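You operate a simulated robot arm through the tools that you are given. There is no shell and no other tool. Be economical: measure what you need, move in short steps, check, and stop when the job is done.

You are at the controls of a simulated robot arm. One attempt, no reset.

TASK
Take the ring spanner with a green grip and put it on the second shelf from the bottom of the blue rack. Then put two of the purple-capped strips from the clear patch of the long workbench on the planter end of the long bench. Then open the orange feed bin lid. The order counts.

Only the result counts: the job must be done as asked and must still hold three seconds after the hand-in. Knocking over, shifting, dropping, spilling or breaking anything else fails it. Lids that push on must go on centred and level and be pressed home; caps that screw on are set level and turned clockwise until they are tight.

THE ROBOT
A 7-joint arm with a fingered hand on a trunk, on a base that drives. Base frame: it is fixed to the floor where the robot stands at the start and does not move with it; the origin is under the middle of the robot, x ahead of it, y to its left, z up; the surface under the hand at the start is at about z = 860. Units: mm, degrees, N and s.
Its first joint turns from -166.0 to 166.0 degrees. Places, roughly: orange feed bin lid [400, 5800, 800]; planter end of the long bench [-1100, -2700, 800]; second shelf of the blue rack [400, 3200, 700]. Payload 4 kg.
Tool frame: the origin (TCP) lies between the finger pads and is the grasp point; the fingertips stand 30 mm ahead of it; z points along the fingers, y is the line along which they close. Largest opening 104 mm; the body of the gripper starts 35 mm behind the TCP. The gripper is a hand of 4 fingers: y runs from the thumb to the fingers, the wrist lies at [-15, -113, -190] in the tool frame, and closing takes about 1.5 s.
Orientation is told as [roll, pitch, yaw] about the base's x, y, z axes, in that order, counted from this pose: with the fingers straight down and the wrist toward the robot, the tool's x, y and z point along [0, 1, 0], [1, 0, 0] and [0, 0, -1] of the base frame.

THE INTERFACE
- The arm moves only by the tool servo_tool. Its argument "motion" is a list of rows, each a list of 2 entries, a list of its own where there are three numbers: the shift along the tool's x, y, z in mm, then the turn, a rotation vector about the tool's x, y, z in degrees. In form: [[[dx, dy, dz], [rx, ry, rz]], ...]. A call has 1 to 8 rows; each row is the pose to reach, as a shift and turn from the pose commanded when the call began, along the tool's axes at that moment. "grip" is the opening, from 0 (shut) to 1 (fully open), set as the call begins (left out, the last holds). Rows are played at 5 a second. More than 50 mm and 8.6 degrees between two rows, or a gripper value outside its range, and nothing of the call is played. Where a pose cannot be reached the arm comes as near as it can. A force on the tool above 40 N (or 10 N above the force at the start of the call, whichever is more), or a blocked arm, ends the call early, and 0.2 s more pass. Each finger travels about 153 mm/s and halts on what it meets, pressing with about 28 N; the grip force reading is that of the motor and also rises with nothing between the fingers. The clock runs only during rows and for 0.2 s after the last one: add rows that repeat a pose to give the fingers time. It gives the time, the measured TCP pose, the force on the tool (base axes), the opening and the grip force at its end, in the units of the frame above (readings bear some noise), with the torque about the TCP (base axes, N m) and any sound that the robot's microphone picked up.
- Cameras (640 x 400 px; columns grow to the right, rows downward): "scene" is now at [332.5, 193, 1251]; the picture's right is [-0.09, -1.00, 0.00], its down [-0.36, 0.03, -0.93] and it looks along [0.93, -0.08, -0.36] (base axes); focal length 248 px, centre (320, 200). "wrist" rides on the gripper at [61, -92, -130] in the tool frame; the picture's right is [-0.81, 0.28, -0.52], its down [-0.53, -0.71, 0.46] and it looks along [-0.24, 0.64, 0.72] (tool axes); focal length 275 px, centre (320, 200). There is no depth. A picture from a camera that has moved, and an enlarged one, comes with that camera's place and axes in the base frame and with its lens.
- grab_frame(camera): a new picture of that camera. No time passes.
- base_move(legs): drives the robot by 1 to 6 legs, each [ahead, left, turn to the left] in mm, mm and degrees, along the robot's own axes; the way and the turn of a leg run together, so that a leg with both is an arc; at most 1500 mm and 180 degrees a leg. The arm and the cameras ride along, it lands a little off, and it stops where it bumps. It gives what a move gives.
- move_fingers(index, middle, ring, thumb_bend, thumb_turn): sets how far each is bent, from 0 (flat) to 100 (curled in); at 30 the hand is open as for a grip, at 70 the pads meet at the TCP. One left out holds its place. A second passes; each finger stops where it meets its share of the squeeze, and holds until it gets a number again. A gripper value or a shape takes the hand back. It gives what a move gives, with no picture; readings hold the bend of each and the force on the fingers (four entries, about 0 where the hand has none), thumb and palm. thumb_turn goes from beside the hand (0) to across from the fingers (100), as for a grip.
- hand_shape(shape): the hand has 4 fingers and takes this shape, open, in about a second: jaw (thumb against the fingers, like two jaws); tri (thumb and two fingers); tip (a fingertip pinch); poke (one finger out to press); point (the index stretched); flat (the hand flat); cup (the hand cupped); fist (a fist). The gripper value then closes the fingers along that shape, each until it touches; the sizes above hold for jaw. It gives what a move gives, with no picture.
- turn_head(pan, tilt): turns the head with the scene camera to pan (to the left, within 143 degrees either way) and tilt (down, from -29 to 69), counted from straight ahead of the robot. It gives what a move gives.
- enlarge(camera, box): a new picture of the part [left, top, right, bottom] of that camera's present view, enlarged. No time passes.
- close_job(): hands the job in; it is judged then, once.

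Work in short steps. Places have to be worked out from the pictures, the camera data and where the tool is seen: move nearer, look again, correct. Check each grasp and each placing, and mend what went wrong. You have 165 turns and 108 pictures in all, those below and enlarged ones among them. Open the gripper and draw the arm clear of the work before you hand the job in, unless the task says otherwise.

The tools are called after "Request:" by a JSON object that holds its "name" and its "arguments". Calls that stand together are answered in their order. servo_tool: Moves the arm, as the interface text tells. Its arguments: {"type":"object","properties":{"motion":{"type":"array"},"grip":{"type":"number"}},"required":["motion"]} The other tools are called the same way: hand_shape (shape) gives the hand a shape; move_fingers (index, middle, ring, thumb_bend, thumb_turn) moves the fingers one by one; base_move (legs) drives the base; turn_head (pan, tilt) turns the head that bears the scene camera; grab_frame (camera) takes a picture; enlarge (camera, box) takes an enlarged picture of a part of a camera's view; close_job () hands the job in.

At the start:

```text
t: 0.0
position: [565.6, 235.8, 1082.2]
ee_rot: [0.1, -0.1, 0.0]
ft_force: [-0.7, -0.5, 0.2]
torque: [0.03, 0.01, 0.0]
gripper_width: 103.8
grasp_force: 0.0
shape: jaw
bend: [30.0, 30.0, 30.0, 30.0, 98.0]
finger forces: [0.0, 0.0, 0.0, 0.0, 0.0, 0.0]
robot x, y, heading: [-3.9, 3.9, 0.2]
head pan, tilt: [-5.0, 21.0]
```

scene: 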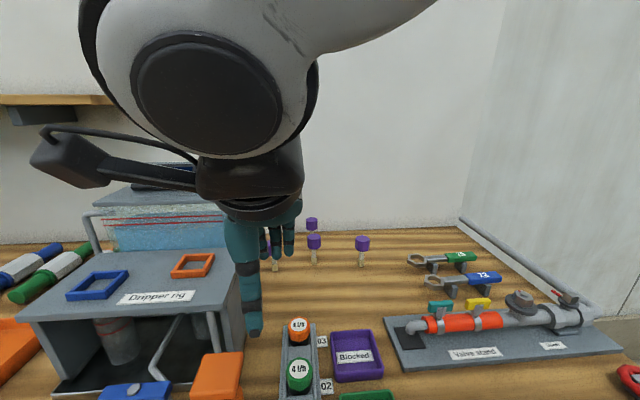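
wrist: 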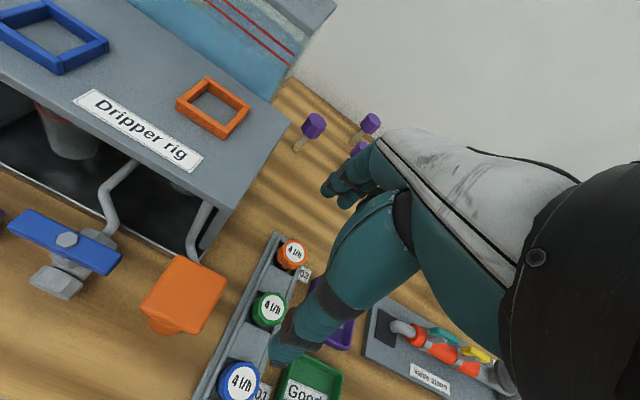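

The picture shows a spanner with a green grip at the right and purple-capped strips ahead. I enlarge both areas.

Request:
{"name": "enlarge", "arguments": {"camera": "scene", "box": [380, 220, 540, 320]}}

Request:
{"name": "enlarge", "arguments": {"camera": "scene", "box": [240, 200, 400, 300]}}

```text
4.00 times, centred on (460, 270) of scene
camera zoom: at [332.5, 193.0, 1251.0], right [-0.09, -1.0, 0.0], down [-0.36, 0.03, -0.93], along [0.93, -0.08, -0.36], focal length 990 px, centre (-240, -80)
```

zoom: 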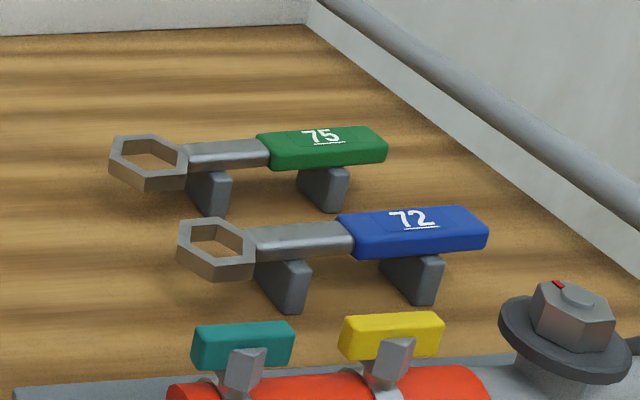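

```text
4.00 times, centred on (320, 250) of scene
camera zoom: at [332.5, 193.0, 1251.0], right [-0.09, -1.0, 0.0], down [-0.36, 0.03, -0.93], along [0.93, -0.08, -0.36], focal length 990 px, centre (320, 0)
```

zoom: 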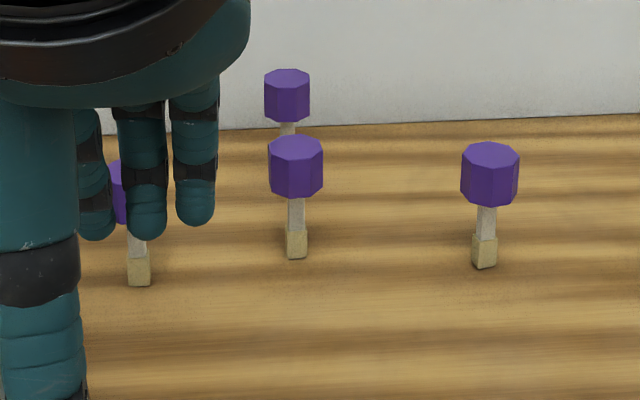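

I look around to learn the room.

Request:
{"name": "turn_head", "arguments": {"pan": 60, "tilt": 20}}

Request:
{"name": "grab_frame", "arguments": {"camera": "scene"}}

Request:
{"name": "turn_head", "arguments": {"pan": 130, "tilt": 15}}

Request:
{"name": "grab_frame", "arguments": {"camera": "scene"}}

Request:
{"name": "turn_head", "arguments": {"pan": -125, "tilt": 15}}

Request:
{"name": "grab_frame", "arguments": {"camera": "scene"}}

Request:
{"name": "turn_head", "arguments": {"pan": -60, "tilt": 20}}

Request:
{"name": "grab_frame", "arguments": {"camera": "scene"}}

```text
t: 1.4
position: [565.8, 235.6, 1081.5]
ee_rot: [0.0, -0.1, 0.0]
ft_force: [0.0, 0.6, 0.8]
torque: [0.0, -0.01, -0.01]
gripper_width: 103.5
grasp_force: 0.1
shape: jaw
bend: [30.0, 30.0, 30.0, 30.0, 98.0]
finger forces: [0.0, 0.0, 0.0, 0.0, 0.0, 0.0]
robot x, y, heading: [-1.0, -2.1, 0.1]
head pan, tilt: [60.0, 20.0]
```

```text
103 pictures are left
camera scene: at [286.5, 281.8, 1252.7], right [0.87, -0.5, 0.0], down [-0.17, -0.3, -0.94], along [0.47, 0.81, -0.34], focal length 248 px, centre (320, 200)
```

scene: 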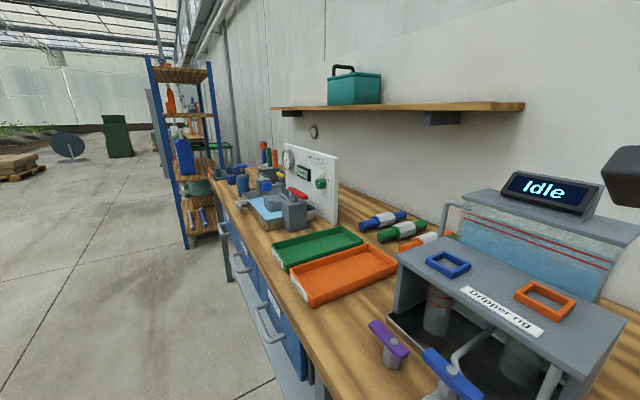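

```text
t: 2.8
position: [566.7, 235.8, 1082.5]
ee_rot: [0.0, -0.1, 0.1]
ft_force: [-0.4, -0.7, 0.5]
torque: [-0.03, 0.0, 0.0]
gripper_width: 103.7
grasp_force: 0.0
shape: jaw
bend: [30.0, 30.0, 30.0, 30.0, 98.0]
finger forces: [0.0, 0.0, 0.0, 0.1, 0.0, 0.0]
robot x, y, heading: [-0.3, 0.4, -0.2]
head pan, tilt: [130.0, 15.0]
```

```text
102 pictures are left
camera scene: at [179.9, 272.8, 1260.8], right [0.77, 0.64, 0.0], down [0.17, -0.2, -0.97], along [-0.62, 0.74, -0.26], focal length 248 px, centre (320, 200)
```

scene: 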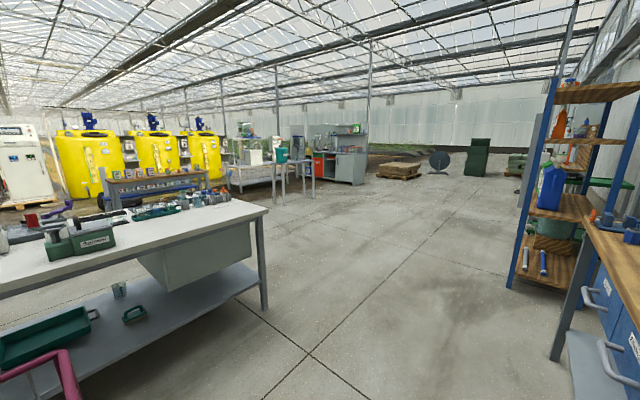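

```text
t: 6.3
position: [565.9, 235.2, 1081.7]
ee_rot: [0.0, 0.0, 0.0]
ft_force: [-0.7, -0.8, -1.0]
torque: [0.02, -0.01, 0.02]
gripper_width: 103.9
grasp_force: 0.1
shape: jaw
bend: [30.0, 30.0, 30.0, 30.0, 98.0]
finger forces: [0.0, 0.1, 0.1, 0.0, 0.0, 0.0]
robot x, y, heading: [0.2, -1.4, -0.1]
head pan, tilt: [-125.0, 15.0]
```

```text
101 pictures are left
camera scene: at [186.4, 124.7, 1260.9], right [-0.82, 0.57, 0.0], down [0.15, 0.21, -0.97], along [-0.55, -0.79, -0.26], focal length 248 px, centre (320, 200)
```

scene: 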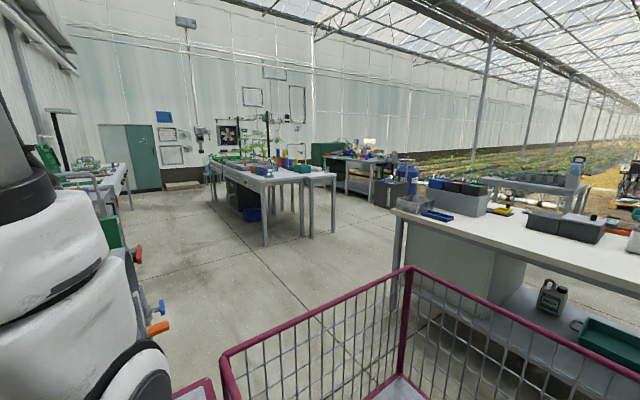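

```text
t: 7.7
position: [567.2, 236.1, 1083.0]
ee_rot: [0.1, 0.0, 0.1]
ft_force: [-0.3, 0.5, 0.0]
torque: [-0.02, -0.02, 0.01]
gripper_width: 103.6
grasp_force: 0.2
shape: jaw
bend: [30.0, 30.0, 30.0, 30.0, 98.0]
finger forces: [0.0, 0.0, 0.0, 0.1, 0.0, 0.0]
robot x, y, heading: [-3.3, -0.4, 0.2]
head pan, tilt: [-60.0, 20.0]
```

```text
100 pictures are left
camera scene: at [286.4, 120.5, 1252.7], right [-0.87, -0.5, 0.0], down [-0.17, 0.3, -0.94], along [0.47, -0.81, -0.34], focal length 248 px, centre (320, 200)
```

scene: 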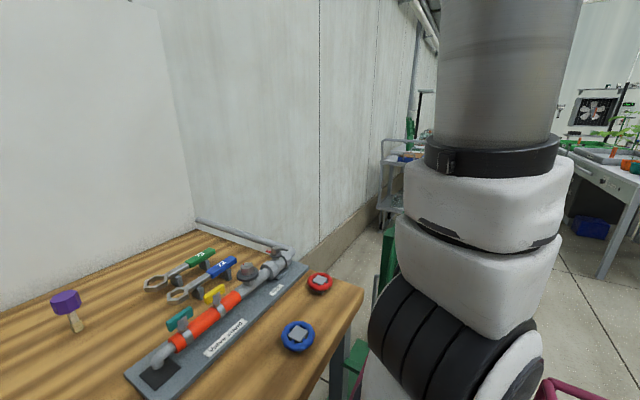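

The robot stands at the tool bench, the rack is to the left and the planter table is behind right. I put the green grip at about (820, -200, 900), lying along y. I move the hand toward it at height and watch with the head.

Request:
{"name": "servo_tool", "arguments": {"motion": [[[-40, 25, 0], [0, 0, 0]], [[-80, 50, 0], [0, 0, 0]], [[-120, 75, 0], [0, 0, 0]], [[-160, 100, 0], [0, 0, 0]], [[-200, 125, 0], [0, 0, 0]], [[-240, 150, 0], [0, 0, 0]], [[-280, 175, 0], [0, 0, 0]], [[-320, 200, 0], [0, 0, 0]]]}}

Request:
{"name": "turn_head", "arguments": {"pan": -35, "tilt": 32}}

Request:
{"name": "grab_frame", "arguments": {"camera": "scene"}}

Request:
{"name": "grab_frame", "arguments": {"camera": "wrist"}}

```text
t: 9.5
position: [768.2, -83.8, 1082.8]
ee_rot: [0.0, 0.0, -0.1]
ft_force: [0.0, 0.0, 0.1]
torque: [0.0, -0.03, 0.01]
gripper_width: 103.8
grasp_force: 0.0
shape: jaw
bend: [30.0, 30.0, 30.0, 30.0, 98.0]
finger forces: [0.0, 0.1, 0.0, 0.0, 0.1, 0.0]
robot x, y, heading: [-1.3, 1.7, -0.1]
head pan, tilt: [-60.0, 20.0]
```

```text
t: 10.4
position: [766.6, -82.6, 1082.5]
ee_rot: [0.1, 0.0, 0.0]
ft_force: [-0.7, 0.7, -0.2]
torque: [-0.05, 0.03, -0.02]
gripper_width: 103.6
grasp_force: 0.1
shape: jaw
bend: [30.0, 30.0, 30.0, 30.0, 98.0]
finger forces: [0.0, 0.0, 0.1, 0.0, 0.1, 0.0]
robot x, y, heading: [0.4, -1.2, 0.1]
head pan, tilt: [-35.0, 32.0]
```

```text
99 pictures are left
camera scene: at [313.3, 149.7, 1233.5], right [-0.57, -0.82, 0.0], down [-0.43, 0.3, -0.85], along [0.69, -0.49, -0.53], focal length 248 px, centre (320, 200)
```

scene: 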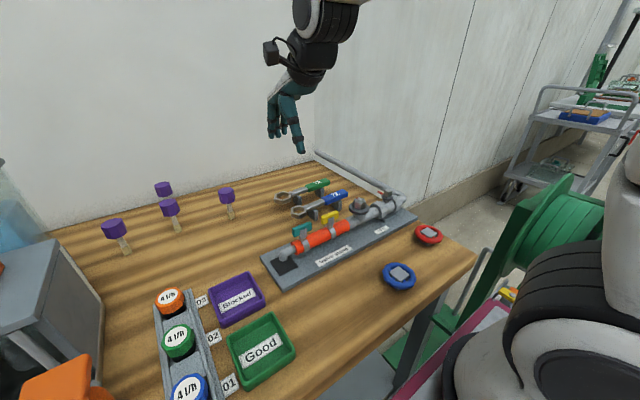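

```text
98 pictures are left
camera wrist: at [675.8, -22.0, 1212.7], right [0.28, -0.81, 0.52], down [-0.71, -0.53, -0.46], along [0.64, -0.24, -0.72], focal length 275 px, centre (320, 200)
```

wrist: 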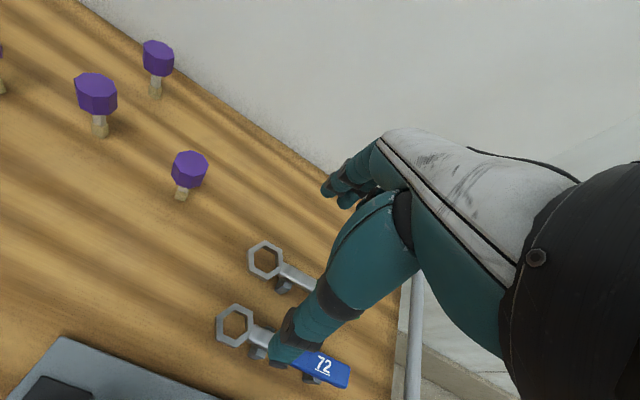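

Estimates of the ring agree, near (825, -90). I enlarge the scene view to measure the grip.

Request:
{"name": "enlarge", "arguments": {"camera": "scene", "box": [260, 160, 380, 235]}}

```text
5.33 times, centred on (320, 198) of scene
camera zoom: at [313.3, 149.7, 1233.5], right [-0.57, -0.82, 0.0], down [-0.43, 0.3, -0.85], along [0.69, -0.49, -0.53], focal length 1321 px, centre (320, 213)
```

zoom: 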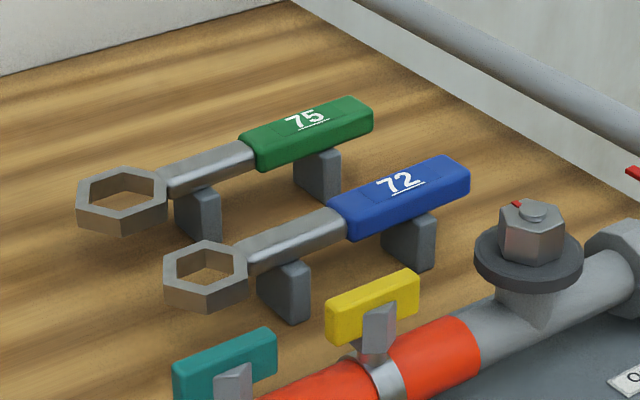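

I put the green grip centre at about (822, -200, 901), and the blue one about 80 mm nearer. I go above it with the opening partly closed, then check.

Request:
{"name": "servo_tool", "arguments": {"motion": [[[-30, 20, 10], [0, 0, 0]], [[-65, 40, 30], [0, 0, 0]], [[-101, 54, 60], [0, 0, 0]], [[-101, 54, 90], [0, 0, 0]], [[-101, 54, 90], [0, 0, 0]]], "grip": 0.67}}

Request:
{"name": "enlarge", "arguments": {"camera": "scene", "box": [220, 110, 380, 210]}}

Request:
{"name": "grab_frame", "arguments": {"camera": "wrist"}}

```text
t: 11.6
position: [821.1, -185.7, 991.4]
ee_rot: [-0.1, 0.0, -0.2]
ft_force: [0.2, 1.1, 0.0]
torque: [-0.01, -0.01, -0.02]
gripper_width: 70.1
grasp_force: 0.1
shape: jaw
bend: [28.0, 38.0, 35.0, 60.0, 99.0]
finger forces: [0.1, 0.0, 0.0, 0.1, 0.0, 0.0]
robot x, y, heading: [1.6, 0.6, 0.1]
head pan, tilt: [-35.0, 32.0]
```

```text
4.00 times, centred on (300, 160) of scene
camera zoom: at [313.3, 149.7, 1233.5], right [-0.57, -0.82, 0.0], down [-0.43, 0.3, -0.85], along [0.69, -0.49, -0.53], focal length 990 px, centre (400, 360)
```

zoom: 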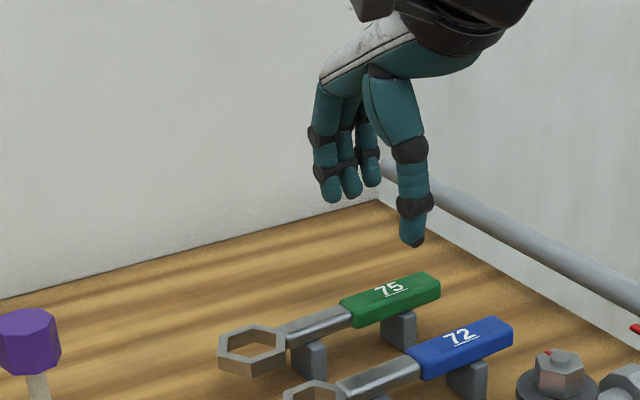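

```text
95 pictures are left
camera wrist: at [729.5, -123.9, 1123.1], right [0.28, -0.81, 0.52], down [-0.71, -0.53, -0.46], along [0.64, -0.24, -0.72], focal length 275 px, centre (320, 200)
```

wrist: 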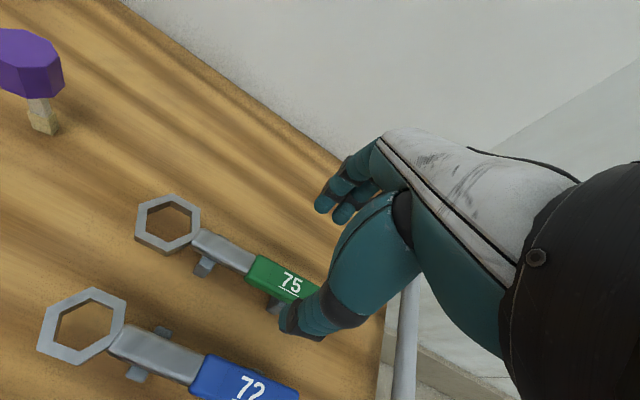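

The wrist view confirms (822, -198). I descend to z about 901.

Request:
{"name": "servo_tool", "arguments": {"motion": [[[0, 1, 30], [0, 0, 0]], [[0, 1, 60], [0, 0, 0]], [[0, 1, 80], [0, 0, 0]], [[0, 1, 90], [0, 0, 0]], [[0, 1, 90], [0, 0, 0]]]}}

Request:
{"name": "enlarge", "arguments": {"camera": "scene", "box": [240, 130, 380, 217]}}

Request:
{"name": "grab_frame", "arguments": {"camera": "wrist"}}

```text
t: 12.8
position: [820.3, -184.7, 902.0]
ee_rot: [0.0, 0.0, 0.0]
ft_force: [0.7, 0.0, 0.4]
torque: [-0.05, -0.01, 0.01]
gripper_width: 70.0
grasp_force: 0.0
shape: jaw
bend: [28.0, 38.0, 35.0, 60.0, 99.0]
finger forces: [0.0, 0.0, 0.0, 0.0, 0.1, 0.1]
robot x, y, heading: [1.6, -1.6, 0.3]
head pan, tilt: [-35.0, 32.0]
```

```text
4.57 times, centred on (310, 174) of scene
camera zoom: at [313.3, 149.7, 1233.5], right [-0.57, -0.82, 0.0], down [-0.43, 0.3, -0.85], along [0.69, -0.49, -0.53], focal length 1132 px, centre (366, 321)
```

zoom: 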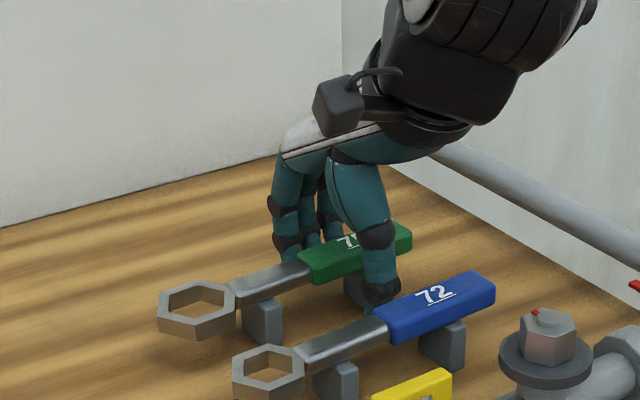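

```text
93 pictures are left
camera wrist: at [730.0, -123.7, 1032.8], right [0.28, -0.81, 0.52], down [-0.71, -0.53, -0.46], along [0.64, -0.24, -0.72], focal length 275 px, centre (320, 200)
```

wrist: 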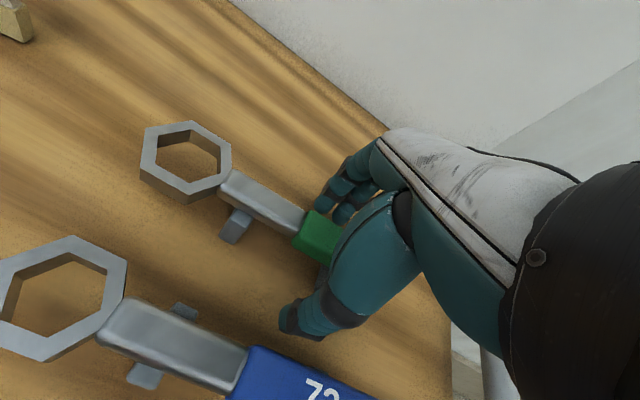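

The fingers straddle the green grip. I close the hand.

Request:
{"name": "servo_tool", "arguments": {"motion": [[[0, 0, 0], [0, 0, 0]], [[0, 0, 0], [0, 0, 0]], [[0, 0, 0], [0, 0, 0]], [[0, 0, 0], [0, 0, 0]], [[0, 0, 0], [0, 0, 0]], [[0, 0, 0], [0, 0, 0]], [[0, 0, 0], [0, 0, 0]], [[0, 0, 0], [0, 0, 0]]], "grip": 0}}

Request:
{"name": "servo_tool", "arguments": {"motion": [[[0, 0, -10], [0, 0, 0]], [[0, 0, -25], [0, 0, 0]], [[0, 0, -45], [0, 0, 0]], [[0, 0, -70], [0, 0, 0]], [[0, 0, -100], [0, 0, 0]]]}}

Request:
{"name": "grab_frame", "arguments": {"camera": "wrist"}}

Request:
{"name": "enlarge", "arguments": {"camera": "scene", "box": [220, 80, 412, 200]}}

```text
t: 14.6
position: [821.3, -185.2, 902.3]
ee_rot: [-0.1, 0.0, 0.0]
ft_force: [6.1, 3.3, -1.7]
torque: [0.03, -0.09, 0.18]
gripper_width: 16.7
grasp_force: 28.0
shape: jaw
bend: [73.0, 60.0, 52.0, 80.0, 100.0]
finger forces: [17.9, 3.1, 4.1, 0.1, 19.4, 0.0]
robot x, y, heading: [-0.6, 1.8, -0.1]
head pan, tilt: [-35.0, 32.0]
```

```text
t: 15.8
position: [822.8, -185.5, 1002.3]
ee_rot: [0.0, 0.0, 0.0]
ft_force: [-0.4, -0.1, -1.4]
torque: [-0.02, 0.01, -0.05]
gripper_width: 16.3
grasp_force: 28.2
shape: jaw
bend: [73.0, 74.0, 62.0, 80.0, 100.0]
finger forces: [17.7, 0.0, 2.9, 0.1, 21.9, 0.1]
robot x, y, heading: [1.0, -0.3, -0.0]
head pan, tilt: [-35.0, 32.0]
```

```text
92 pictures are left
camera wrist: at [730.6, -123.3, 1132.7], right [0.28, -0.81, 0.52], down [-0.71, -0.53, -0.46], along [0.64, -0.24, -0.73], focal length 275 px, centre (320, 200)
```

wrist: 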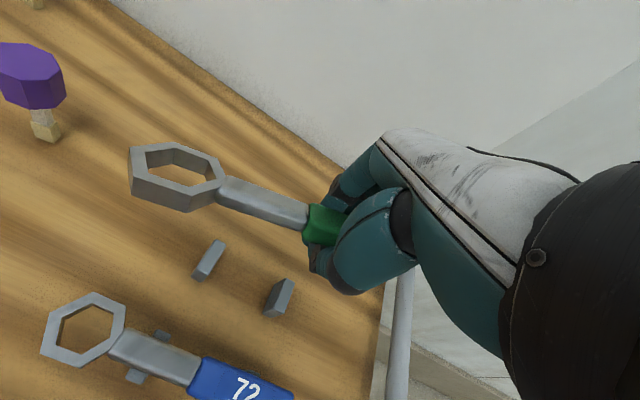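

```text
3.33 times, centred on (316, 140) of scene
camera zoom: at [313.5, 149.6, 1233.5], right [-0.57, -0.82, 0.0], down [-0.43, 0.3, -0.85], along [0.69, -0.49, -0.53], focal length 825 px, centre (333, 400)
```

zoom: 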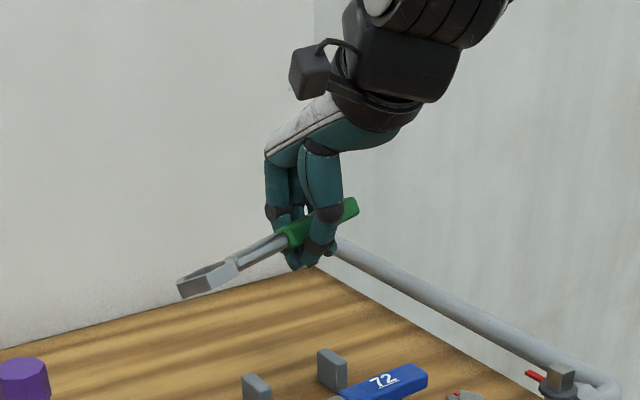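

The spanner is held, with the ring drooping a little. Before driving I look at the floor around and behind the robot.

Request:
{"name": "turn_head", "arguments": {"pan": 140, "tilt": 55}}

Request:
{"name": "grab_frame", "arguments": {"camera": "scene"}}

Request:
{"name": "turn_head", "arguments": {"pan": -140, "tilt": 50}}

Request:
{"name": "grab_frame", "arguments": {"camera": "scene"}}

Request:
{"name": "turn_head", "arguments": {"pan": 80, "tilt": 40}}

Request:
{"name": "grab_frame", "arguments": {"camera": "scene"}}

```text
t: 18.4
position: [822.3, -184.6, 1001.4]
ee_rot: [0.0, 0.1, 0.0]
ft_force: [-0.3, -0.6, -1.4]
torque: [-0.02, 0.01, -0.01]
gripper_width: 16.5
grasp_force: 28.0
shape: jaw
bend: [73.0, 74.0, 62.0, 80.0, 100.0]
finger forces: [17.7, 0.1, 2.9, 0.0, 21.9, 0.0]
robot x, y, heading: [0.2, -2.4, 0.0]
head pan, tilt: [140.0, 55.0]
```

```text
90 pictures are left
camera scene: at [184.7, 247.5, 1200.6], right [0.64, 0.77, 0.0], down [0.63, -0.53, -0.57], along [-0.44, 0.37, -0.82], focal length 248 px, centre (320, 200)
```

scene: 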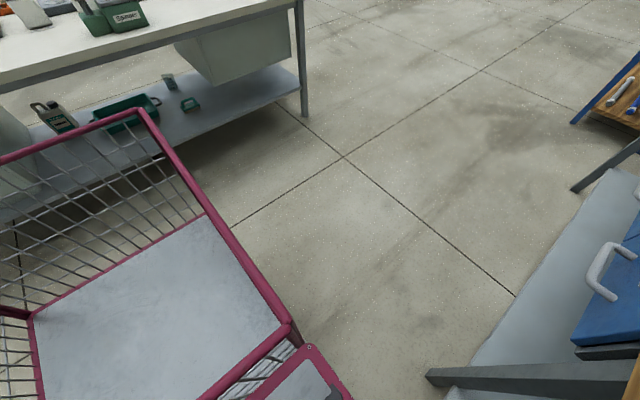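

```text
t: 22.3
position: [821.6, -185.2, 1001.6]
ee_rot: [0.0, 0.0, 0.0]
ft_force: [-0.3, -0.2, -0.7]
torque: [-0.02, -0.02, 0.0]
gripper_width: 16.4
grasp_force: 27.7
shape: jaw
bend: [73.0, 74.0, 62.0, 80.0, 100.0]
finger forces: [17.8, 0.0, 2.9, 0.0, 21.8, 0.1]
robot x, y, heading: [-0.3, 1.1, -0.0]
head pan, tilt: [-140.0, 50.0]
```

```text
89 pictures are left
camera scene: at [181.0, 151.6, 1207.1], right [-0.64, 0.77, 0.0], down [0.59, 0.49, -0.64], along [-0.49, -0.41, -0.77], focal length 248 px, centre (320, 200)
```

scene: 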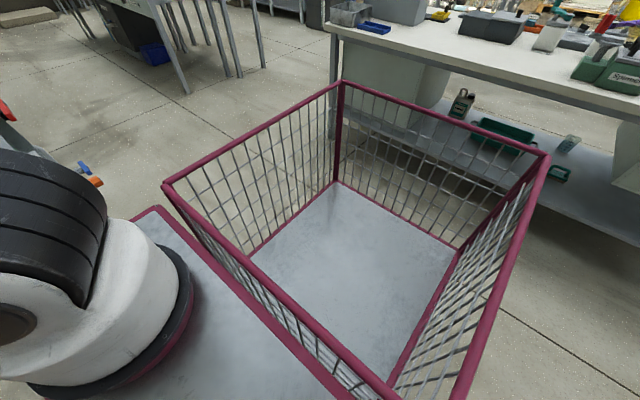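

```text
t: 25.4
position: [821.9, -184.9, 1001.4]
ee_rot: [-0.1, -0.1, 0.0]
ft_force: [-0.4, 0.2, -2.0]
torque: [-0.02, 0.01, -0.01]
gripper_width: 16.2
grasp_force: 27.9
shape: jaw
bend: [73.0, 74.0, 62.0, 80.0, 100.0]
finger forces: [17.7, 0.1, 2.9, 0.1, 21.9, 0.1]
robot x, y, heading: [-2.7, 0.8, 0.1]
head pan, tilt: [80.0, 40.0]
```

```text
88 pictures are left
camera scene: at [254.8, 284.8, 1221.3], right [0.98, -0.17, 0.0], down [-0.11, -0.63, -0.77], along [0.13, 0.75, -0.64], focal length 248 px, centre (320, 200)
```

scene: 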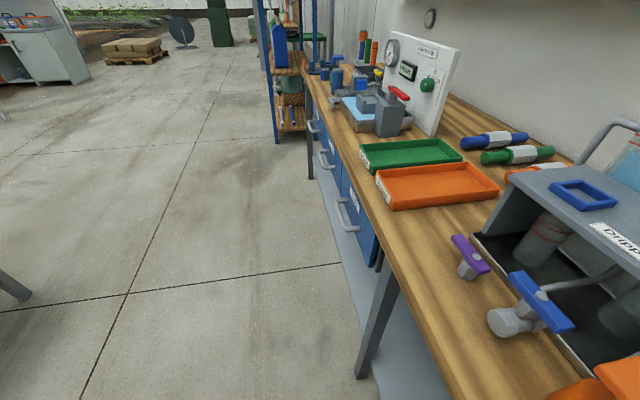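

The robot is long (about ±460 by ±270) with a basket behind. The aisle behind is about 1.5 m and the drive can slide sideways. I lift, back out 420 mm and then pull the arm in.

Request:
{"name": "servo_tool", "arguments": {"motion": [[[0, 0, -40], [0, 0, 0]], [[0, 0, -80], [0, 0, 0]], [[0, 0, -120], [0, 0, 0]]]}}

Request:
{"name": "base_move", "arguments": {"legs": [[-420, 0, 0]]}}

Request:
{"name": "servo_tool", "arguments": {"motion": [[[35, -25, 0], [0, 0, 0]], [[70, -50, 0], [0, 0, 0]], [[105, -75, 0], [0, 0, 0]], [[140, -100, 0], [0, 0, 0]], [[175, -125, 0], [0, 0, 0]], [[210, -150, 0], [0, 0, 0]], [[245, -175, 0], [0, 0, 0]], [[280, -200, 0], [0, 0, 0]]]}}

Request:
{"name": "turn_head", "arguments": {"pan": 60, "tilt": 15}}

Request:
{"name": "grab_frame", "arguments": {"camera": "scene"}}

```text
t: 26.2
position: [821.4, -183.5, 1122.5]
ee_rot: [0.0, 0.0, 0.0]
ft_force: [0.3, 0.0, -1.7]
torque: [0.0, 0.02, 0.02]
gripper_width: 16.2
grasp_force: 28.0
shape: jaw
bend: [73.0, 74.0, 62.0, 80.0, 100.0]
finger forces: [17.5, 0.0, 2.9, 0.1, 21.7, 0.0]
robot x, y, heading: [-2.4, -1.4, 0.1]
head pan, tilt: [80.0, 40.0]
```

```text
t: 28.8
position: [402.3, -184.3, 1122.8]
ee_rot: [0.0, 0.0, 0.0]
ft_force: [1.1, 0.2, -1.1]
torque: [-0.04, 0.01, 0.01]
gripper_width: 16.2
grasp_force: 28.2
shape: jaw
bend: [73.0, 74.0, 62.0, 80.0, 100.0]
finger forces: [17.6, 0.1, 2.9, 0.0, 21.8, 0.1]
robot x, y, heading: [-415.7, -0.7, 0.1]
head pan, tilt: [80.0, 40.0]
```

```text
t: 30.6
position: [203.3, 94.3, 1122.4]
ee_rot: [0.1, 0.1, -0.2]
ft_force: [1.5, -0.1, -1.0]
torque: [-0.02, 0.01, -0.02]
gripper_width: 16.3
grasp_force: 27.7
shape: jaw
bend: [73.0, 74.0, 72.0, 80.0, 100.0]
finger forces: [17.1, 0.0, 3.1, 0.0, 21.1, 0.1]
robot x, y, heading: [-419.0, -1.7, -0.1]
head pan, tilt: [80.0, 40.0]
```

```text
t: 31.5
position: [202.3, 94.9, 1122.4]
ee_rot: [0.0, 0.0, 0.0]
ft_force: [-0.2, -0.5, -1.7]
torque: [0.0, 0.03, 0.0]
gripper_width: 16.6
grasp_force: 28.2
shape: jaw
bend: [73.0, 74.0, 72.0, 80.0, 100.0]
finger forces: [17.1, 0.0, 3.1, 0.0, 21.1, 0.0]
robot x, y, heading: [-423.0, 1.0, -0.0]
head pan, tilt: [60.0, 15.0]
```

```text
87 pictures are left
camera scene: at [-132.8, 282.1, 1260.8], right [0.87, -0.5, 0.0], down [-0.13, -0.22, -0.97], along [0.48, 0.84, -0.26], focal length 248 px, centre (320, 200)
```

scene: 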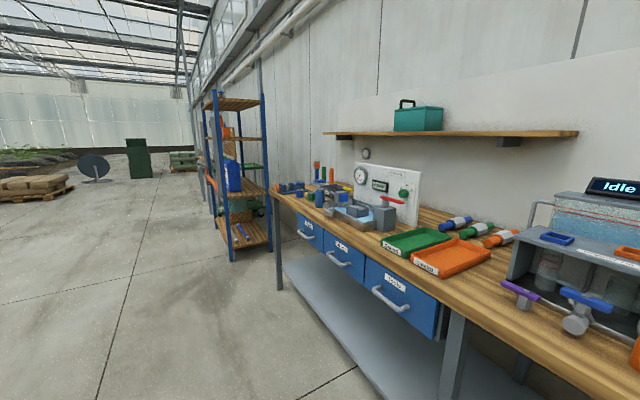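

The aisle to the left is clear. I slide left 2500 mm, then look at the rack.

Request:
{"name": "base_move", "arguments": {"legs": [[0, 1400, 0], [0, 1300, 0]]}}

Request:
{"name": "turn_head", "arguments": {"pan": 20, "tilt": 25}}

Request:
{"name": "grab_frame", "arguments": {"camera": "scene"}}

```text
t: 43.6
position: [190.9, 2668.0, 1119.7]
ee_rot: [-0.4, 0.6, -0.7]
ft_force: [-6.4, -10.8, 3.7]
torque: [0.53, -0.26, -0.19]
gripper_width: 17.0
grasp_force: 28.6
shape: jaw
bend: [74.0, 74.0, 65.0, 80.0, 100.0]
finger forces: [11.9, 0.1, 1.5, 0.1, 22.0, 6.0]
robot x, y, heading: [-434.2, 2580.3, 0.3]
head pan, tilt: [60.0, 15.0]
stopped in leg 2: the force on the tool passed its limit at 72 N (the readings are from after the stop); the commanded pose is now the measured one
```

```text
t: 44.7
position: [189.9, 2667.1, 1118.9]
ee_rot: [-0.3, 0.6, -0.7]
ft_force: [-6.8, -17.0, 3.3]
torque: [0.71, -0.19, -0.25]
gripper_width: 16.9
grasp_force: 28.1
shape: jaw
bend: [74.0, 74.0, 65.0, 80.0, 100.0]
finger forces: [12.2, 0.0, 1.5, 0.0, 22.6, 8.9]
robot x, y, heading: [-428.7, 2574.3, 0.4]
head pan, tilt: [20.0, 25.0]
```

```text
86 pictures are left
camera scene: at [-106.8, 2810.8, 1244.9], right [0.35, -0.94, 0.0], down [-0.4, -0.15, -0.91], along [0.85, 0.32, -0.42], focal length 248 px, centre (320, 200)
```

scene: 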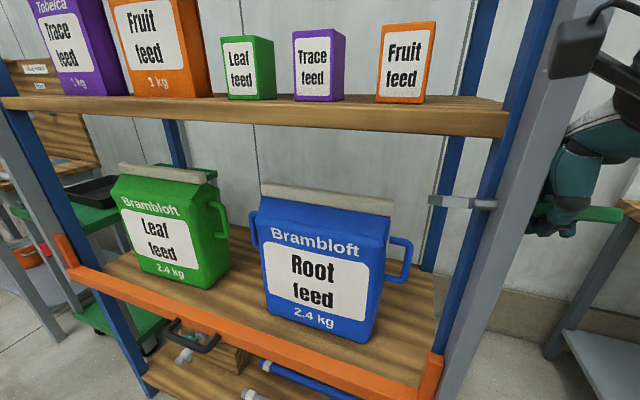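

The spanner touched the rack's post. I back off to the right at once and check.

Request:
{"name": "base_move", "arguments": {"legs": [[0, -120, 0]]}}

Request:
{"name": "grab_frame", "arguments": {"camera": "wrist"}}

Request:
{"name": "grab_frame", "arguments": {"camera": "scene"}}

```text
t: 45.9
position: [190.4, 2547.0, 1119.7]
ee_rot: [-0.4, 0.5, -0.6]
ft_force: [-0.4, 0.5, -1.7]
torque: [-0.02, -0.01, 0.0]
gripper_width: 16.8
grasp_force: 28.1
shape: jaw
bend: [74.0, 74.0, 65.0, 81.0, 100.0]
finger forces: [14.5, 0.0, 2.1, 0.1, 20.2, 0.0]
robot x, y, heading: [-429.7, 2455.8, 0.6]
head pan, tilt: [20.0, 25.0]
```

```text
85 pictures are left
camera wrist: at [101.8, 2611.4, 1250.9], right [0.27, -0.81, 0.52], down [-0.72, -0.53, -0.44], along [0.63, -0.26, -0.73], focal length 275 px, centre (320, 200)
```

wrist: 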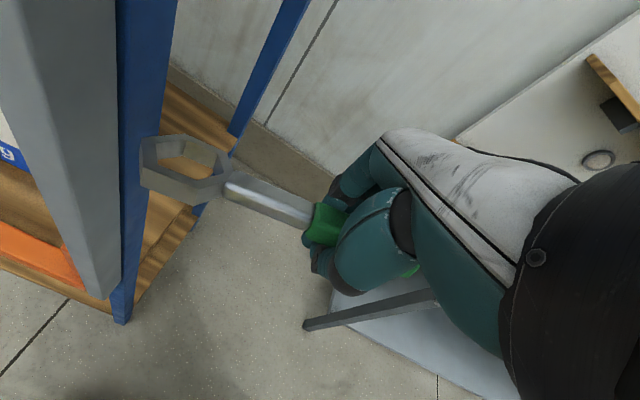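

```text
84 pictures are left
camera scene: at [-105.5, 2691.2, 1244.6], right [0.35, -0.94, 0.0], down [-0.4, -0.15, -0.91], along [0.85, 0.32, -0.42], focal length 248 px, centre (320, 200)
```

scene: 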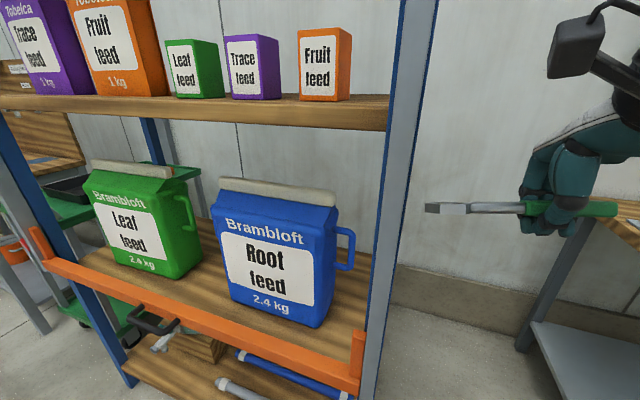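

The spanner is still firmly held and nothing on the rack moved. The jug shelf is the second from the bottom, with the front at x about 200. I back off 160 mm, slide left and look from the front.

Request:
{"name": "base_move", "arguments": {"legs": [[-180, 0, -0.5], [0, 850, 0]]}}

Request:
{"name": "turn_head", "arguments": {"pan": 0, "tilt": 30}}

Request:
{"name": "grab_frame", "arguments": {"camera": "scene"}}

```text
t: 51.5
position: [15.6, 3388.8, 1119.2]
ee_rot: [-0.4, 0.4, -1.3]
ft_force: [0.1, 0.8, -1.8]
torque: [0.01, 0.04, -0.02]
gripper_width: 16.6
grasp_force: 27.5
shape: jaw
bend: [74.0, 74.0, 65.0, 81.0, 100.0]
finger forces: [14.5, 0.0, 2.2, 0.0, 14.9, 0.0]
robot x, y, heading: [-606.0, 3300.4, 0.1]
head pan, tilt: [20.0, 25.0]
```

```text
t: 52.3
position: [14.5, 3388.7, 1119.5]
ee_rot: [-0.4, 0.6, -1.3]
ft_force: [-0.3, -0.4, -1.5]
torque: [-0.03, 0.02, -0.02]
gripper_width: 16.6
grasp_force: 28.5
shape: jaw
bend: [74.0, 74.0, 65.0, 81.0, 100.0]
finger forces: [14.5, 0.1, 2.1, 0.1, 14.9, 0.0]
robot x, y, heading: [-612.3, 3302.8, -0.1]
head pan, tilt: [0.0, 30.0]
```

```text
83 pictures are left
camera scene: at [-276.6, 3503.5, 1236.6], right [0.0, -1.0, 0.0], down [-0.5, 0.0, -0.87], along [0.87, 0.0, -0.5], focal length 248 px, centre (320, 200)
```

scene: 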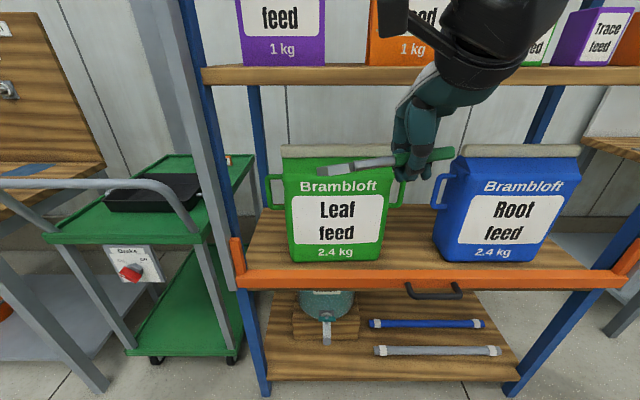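

From the front: the lip sits at x about 200 and z up to 757. The jug fronts are at x about 285, with a gap between the jugs at y 3150 to 3320. I will lay the spanner along y just behind the lip at the gap, so I lower the hand in front and look again.

Request:
{"name": "servo_tool", "arguments": {"motion": [[[-20, 10, 40], [0, 0, 0]], [[-45, 25, 70], [0, 0, -0.5]], [[-70, 45, 105], [0, 0, -1]], [[-95, 70, 135], [0, 0, -1.3]], [[-125, 95, 160], [0, 0, -1.3]], [[-150, 120, 185], [0, 0, -1.3]], [[-170, 150, 200], [0, 0, -1.3]], [[-170, 150, 200], [0, 0, -1.3]]]}}

Request:
{"name": "grab_frame", "arguments": {"camera": "wrist"}}

Request:
{"name": "grab_frame", "arguments": {"camera": "scene"}}

```text
t: 54.1
position: [157.7, 3214.2, 918.2]
ee_rot: [-0.4, 0.5, 0.1]
ft_force: [0.2, 0.3, -1.9]
torque: [-0.01, 0.02, -0.03]
gripper_width: 16.5
grasp_force: 28.2
shape: jaw
bend: [74.0, 74.0, 65.0, 81.0, 100.0]
finger forces: [14.0, 0.0, 2.0, 0.0, 14.6, 0.1]
robot x, y, heading: [-606.9, 3301.7, -0.1]
head pan, tilt: [0.0, 30.0]
```

```text
82 pictures are left
camera wrist: at [68.5, 3276.3, 1049.4], right [0.28, -0.81, 0.52], down [-0.72, -0.54, -0.45], along [0.64, -0.25, -0.73], focal length 275 px, centre (320, 200)
```

wrist: 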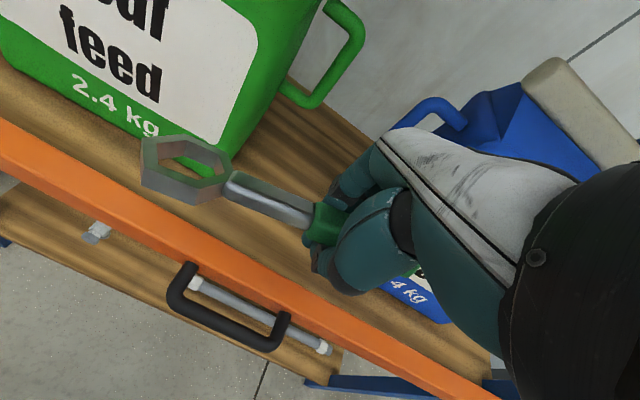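

```text
81 pictures are left
camera scene: at [-276.6, 3503.4, 1236.6], right [0.0, -1.0, 0.0], down [-0.5, 0.0, -0.87], along [0.87, 0.0, -0.5], focal length 248 px, centre (320, 200)
```

scene: 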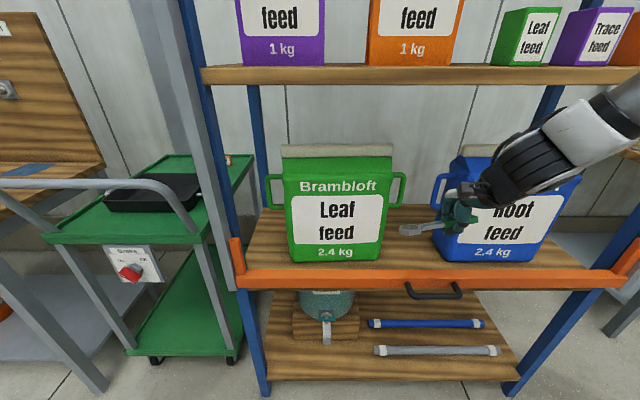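

The jug fronts are at x about 295 and the lip's inner edge at about 200. I go in to x = 250 and down to z = 755.

Request:
{"name": "servo_tool", "arguments": {"motion": [[[4, 45, 0], [0, 0, 0]], [[8, 92, 0], [0, 0, 0]], [[8, 92, 40], [0, 0, 0]], [[8, 92, 80], [0, 0, 0]], [[8, 92, 120], [0, 0, 0]], [[8, 92, 145], [0, 0, 0]], [[8, 92, 163], [0, 0, 0]], [[8, 92, 163], [0, 0, 0]]]}}

Request:
{"name": "grab_frame", "arguments": {"camera": "wrist"}}

Request:
{"name": "enlarge", "arguments": {"camera": "scene", "box": [340, 180, 532, 300]}}

```text
t: 55.9
position: [249.1, 3222.5, 755.9]
ee_rot: [-0.4, 0.5, 0.1]
ft_force: [-0.8, -0.2, -0.7]
torque: [-0.01, -0.03, 0.0]
gripper_width: 16.5
grasp_force: 27.4
shape: jaw
bend: [74.0, 74.0, 65.0, 81.0, 100.0]
finger forces: [14.0, 0.1, 2.0, 0.0, 14.8, 0.1]
robot x, y, heading: [-608.5, 3304.6, -0.1]
head pan, tilt: [0.0, 30.0]
```

```text
80 pictures are left
camera wrist: at [159.8, 3284.0, 886.3], right [0.28, -0.81, 0.52], down [-0.72, -0.54, -0.45], along [0.64, -0.25, -0.73], focal length 275 px, centre (320, 200)
```

wrist: 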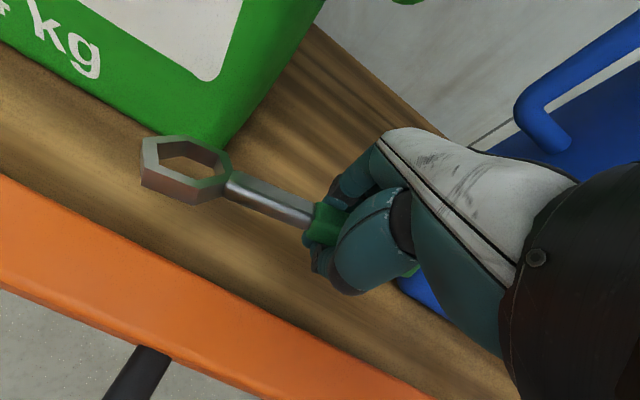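

```text
3.33 times, centred on (436, 240) of scene
camera zoom: at [-276.6, 3503.4, 1236.6], right [0.0, -1.0, 0.0], down [-0.5, 0.0, -0.87], along [0.87, 0.0, -0.5], focal length 825 px, centre (-67, 67)
```

zoom: 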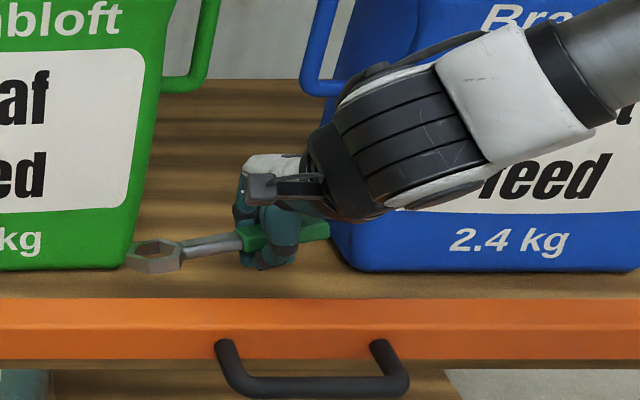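

Clear on all sides. I lower in small steps.

Request:
{"name": "servo_tool", "arguments": {"motion": [[[0, 0, 6], [0, 0, 0]], [[0, 0, 12], [0, 0, 0]], [[0, 0, 17], [0, 0, 0]], [[0, 0, 21], [0, 0, 0]], [[0, 0, 21], [0, 0, 0]]]}}

Request:
{"name": "enlarge", "arguments": {"camera": "scene", "box": [360, 205, 488, 285]}}

```text
t: 57.1
position: [249.5, 3221.5, 735.0]
ee_rot: [-0.4, 0.5, 0.1]
ft_force: [0.2, -0.3, -1.0]
torque: [-0.03, 0.01, 0.0]
gripper_width: 16.5
grasp_force: 28.5
shape: jaw
bend: [74.0, 74.0, 65.0, 81.0, 100.0]
finger forces: [14.0, 0.1, 1.9, 0.0, 14.8, 0.1]
robot x, y, heading: [-604.5, 3304.6, 0.2]
head pan, tilt: [0.0, 30.0]
```

```text
5.00 times, centred on (424, 245) of scene
camera zoom: at [-276.6, 3503.3, 1236.6], right [0.0, -1.0, 0.0], down [-0.5, 0.0, -0.87], along [0.87, 0.0, -0.5], focal length 1238 px, centre (-200, -25)
```

zoom: 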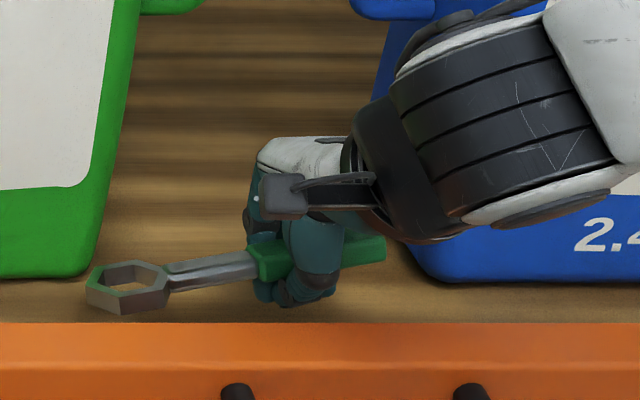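

No contact yet, so I lower further until the force rises.

Request:
{"name": "servo_tool", "arguments": {"motion": [[[0, 0, 3], [0, 0, 0]], [[0, 0, 6], [0, 0, 0]], [[0, 0, 9], [0, 0, 0]], [[0, 0, 12], [0, 0, 0]]]}}

```text
t: 58.1
position: [249.7, 3222.0, 722.2]
ee_rot: [-0.4, 0.6, 0.1]
ft_force: [-0.7, -0.1, -1.7]
torque: [-0.04, 0.03, 0.01]
gripper_width: 16.7
grasp_force: 27.9
shape: jaw
bend: [74.0, 74.0, 65.0, 81.0, 100.0]
finger forces: [14.0, 0.1, 1.9, 0.0, 14.7, 0.0]
robot x, y, heading: [-604.8, 3302.2, 0.1]
head pan, tilt: [0.0, 30.0]
```

Request:
{"name": "servo_tool", "arguments": {"motion": [[[0, 0, 3], [0, 0, 0]], [[0, 0, 6], [0, 0, 0]], [[0, 0, 9], [0, 0, 0]], [[0, 0, 11], [0, 0, 0]]]}}

Request:
{"name": "enlarge", "arguments": {"camera": "scene", "box": [360, 205, 488, 285]}}

```text
t: 59.1
position: [250.2, 3220.9, 712.2]
ee_rot: [-0.3, 0.6, 0.0]
ft_force: [0.4, 0.2, -1.9]
torque: [-0.04, 0.01, -0.01]
gripper_width: 16.5
grasp_force: 28.3
shape: jaw
bend: [74.0, 74.0, 65.0, 81.0, 100.0]
finger forces: [14.0, 0.0, 1.9, 0.0, 14.6, 0.0]
robot x, y, heading: [-609.2, 3301.4, 0.0]
head pan, tilt: [0.0, 30.0]
```

```text
5.00 times, centred on (424, 245) of scene
camera zoom: at [-276.6, 3503.4, 1236.6], right [0.0, -1.0, 0.0], down [-0.5, 0.0, -0.87], along [0.87, 0.0, -0.5], focal length 1238 px, centre (-200, -25)
```

zoom: 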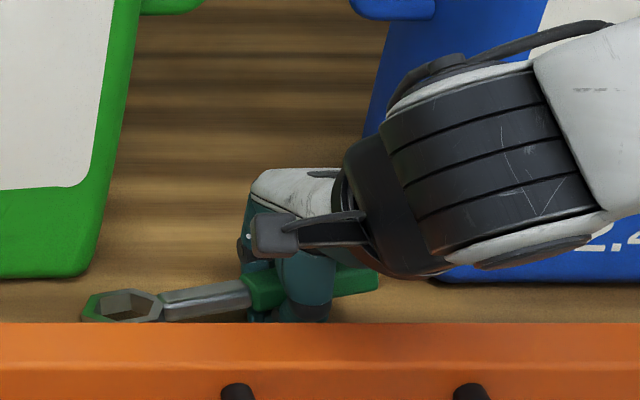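

The shelf is a bit lower than assumed. I keep going down with finer force watching.

Request:
{"name": "servo_tool", "arguments": {"motion": [[[0, 0, 3], [0, 0, 0]], [[0, 0, 6], [0, 0, 0]], [[0, 0, 9], [0, 0, 0]], [[0, 0, 12], [0, 0, 0]]]}}

```text
t: 60.0
position: [251.8, 3221.6, 707.3]
ee_rot: [-0.4, 0.0, 0.1]
ft_force: [-2.5, -1.1, 14.8]
torque: [0.08, 0.02, 0.03]
gripper_width: 17.4
grasp_force: 27.8
shape: jaw
bend: [75.0, 74.0, 65.0, 81.0, 100.0]
finger forces: [41.5, 0.0, 2.3, 0.0, 17.1, 0.1]
robot x, y, heading: [-608.6, 3303.9, -0.5]
head pan, tilt: [0.0, 30.0]
stopped in row 4: the force on the tool passed its limit at 44 N (the readings are from after the stop); the commanded pose is now the measured one
```

Contact with the shelf. I back off 2 mm and open the fingers gently.

Request:
{"name": "servo_tool", "arguments": {"motion": [[[0, 0, -2], [0, 0, 0]], [[0, 0, -2], [0, 0, 0]], [[0, 0, -2], [0, 0, 0]], [[0, 0, -2], [0, 0, 0]], [[0, 0, -2], [0, 0, 0]]], "grip": 0.5}}

Request:
{"name": "grab_frame", "arguments": {"camera": "wrist"}}

Request:
{"name": "enlarge", "arguments": {"camera": "scene", "box": [360, 205, 488, 285]}}

```text
t: 61.2
position: [253.2, 3221.3, 709.4]
ee_rot: [-0.4, -0.2, 0.1]
ft_force: [2.1, 0.6, 36.5]
torque: [0.18, -0.3, 0.02]
gripper_width: 45.4
grasp_force: 0.0
shape: jaw
bend: [76.0, 45.0, 41.0, 76.0, 100.0]
finger forces: [16.2, 6.0, 0.0, 0.0, 14.8, 0.0]
robot x, y, heading: [-605.5, 3303.2, 0.1]
head pan, tilt: [0.0, 30.0]
```

```text
76 pictures are left
camera wrist: at [161.2, 3283.5, 839.5], right [0.28, -0.81, 0.52], down [-0.71, -0.54, -0.45], along [0.65, -0.25, -0.72], focal length 275 px, centre (320, 200)
```

wrist: 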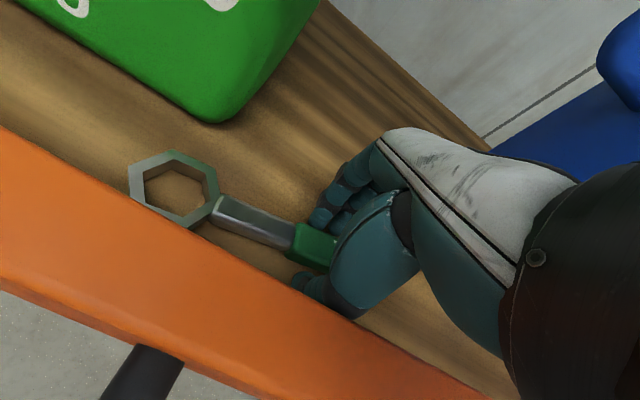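

```text
5.00 times, centred on (424, 245) of scene
camera zoom: at [-277.7, 3503.5, 1237.0], right [0.0, -1.0, 0.0], down [-0.5, 0.0, -0.87], along [0.87, 0.0, -0.5], focal length 1238 px, centre (-200, -25)
```

zoom: 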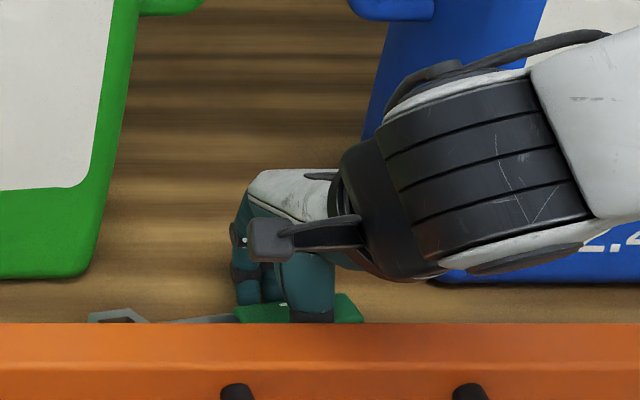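

The spanner rests on the shelf, but the index still presses down. I rise a little and look again.

Request:
{"name": "servo_tool", "arguments": {"motion": [[[0, 0, -3], [0, 0, 0]], [[0, 0, -6], [0, 0, 0]], [[0, 0, -9], [0, 0, 0]], [[0, 0, -12], [0, 0, 0]], [[0, 0, -12], [0, 0, 0]]]}}

Request:
{"name": "grab_frame", "arguments": {"camera": "wrist"}}

```text
t: 62.5
position: [252.0, 3221.5, 719.1]
ee_rot: [-0.4, 0.1, 0.1]
ft_force: [3.6, 0.4, -0.1]
torque: [-0.02, 0.09, -0.03]
gripper_width: 50.3
grasp_force: 0.1
shape: jaw
bend: [74.0, 45.0, 41.0, 70.0, 100.0]
finger forces: [0.1, 0.0, 0.1, 0.0, 3.4, 0.1]
robot x, y, heading: [-607.9, 3299.8, -0.0]
head pan, tilt: [0.0, 30.0]
```

```text
74 pictures are left
camera wrist: at [161.4, 3283.5, 849.7], right [0.28, -0.81, 0.52], down [-0.71, -0.54, -0.45], along [0.64, -0.25, -0.72], focal length 275 px, centre (320, 200)
```

wrist: 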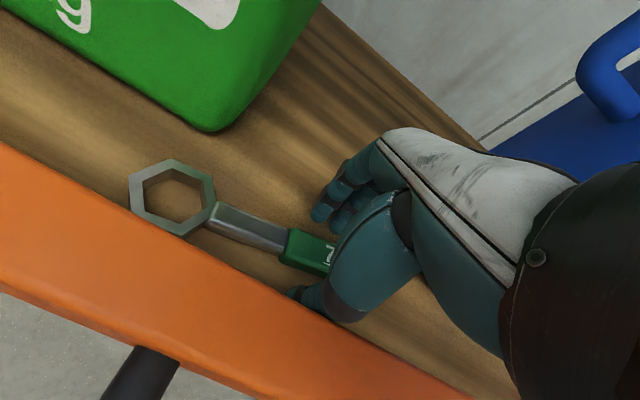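

Released. I rise straight up, shifting 6 mm away from the lip so the thumb clears it.

Request:
{"name": "servo_tool", "arguments": {"motion": [[[0, 6, -4], [0, 0, 0]], [[0, 6, -15], [0, 0, 0]], [[0, 6, -35], [0, 0, 0]], [[0, 6, -70], [0, 0, 0]], [[0, 6, -110], [0, 0, 0]], [[0, 6, -150], [0, 0, 0]], [[0, -40, -165], [0, 0, 0]], [[0, -85, -165], [0, 0, 0]]]}}

Request:
{"name": "grab_frame", "arguments": {"camera": "wrist"}}

Request:
{"name": "enlarge", "arguments": {"camera": "scene", "box": [360, 205, 488, 285]}}

```text
t: 64.2
position: [170.0, 3222.2, 884.7]
ee_rot: [-0.3, 0.0, 0.1]
ft_force: [0.6, 0.4, 0.6]
torque: [-0.02, 0.02, 0.02]
gripper_width: 51.5
grasp_force: 0.0
shape: jaw
bend: [74.0, 45.0, 41.0, 70.0, 100.0]
finger forces: [0.0, 0.0, 0.0, 0.0, 0.0, 0.0]
robot x, y, heading: [-604.9, 3302.5, -0.0]
head pan, tilt: [0.0, 30.0]
```

```text
73 pictures are left
camera wrist: at [77.2, 3284.7, 1015.8], right [0.28, -0.81, 0.52], down [-0.71, -0.54, -0.45], along [0.64, -0.25, -0.72], focal length 275 px, centre (320, 200)
```

wrist: 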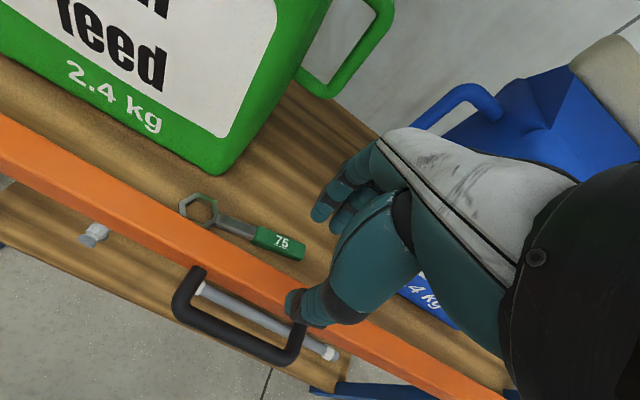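

```text
5.00 times, centred on (424, 245) of scene
camera zoom: at [-276.5, 3503.5, 1236.6], right [0.0, -1.0, 0.0], down [-0.5, 0.0, -0.87], along [0.87, 0.0, -0.5], focal length 1238 px, centre (-200, -25)
```

zoom: 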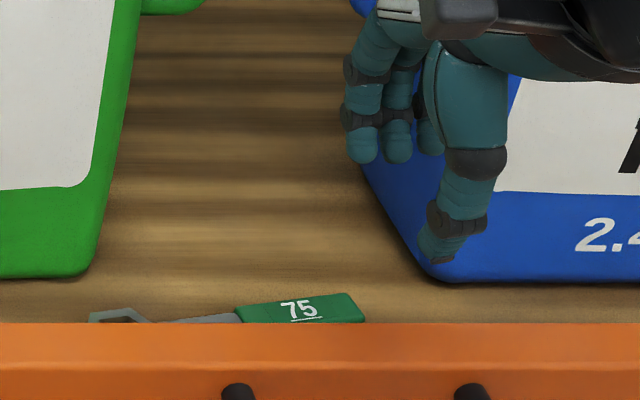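

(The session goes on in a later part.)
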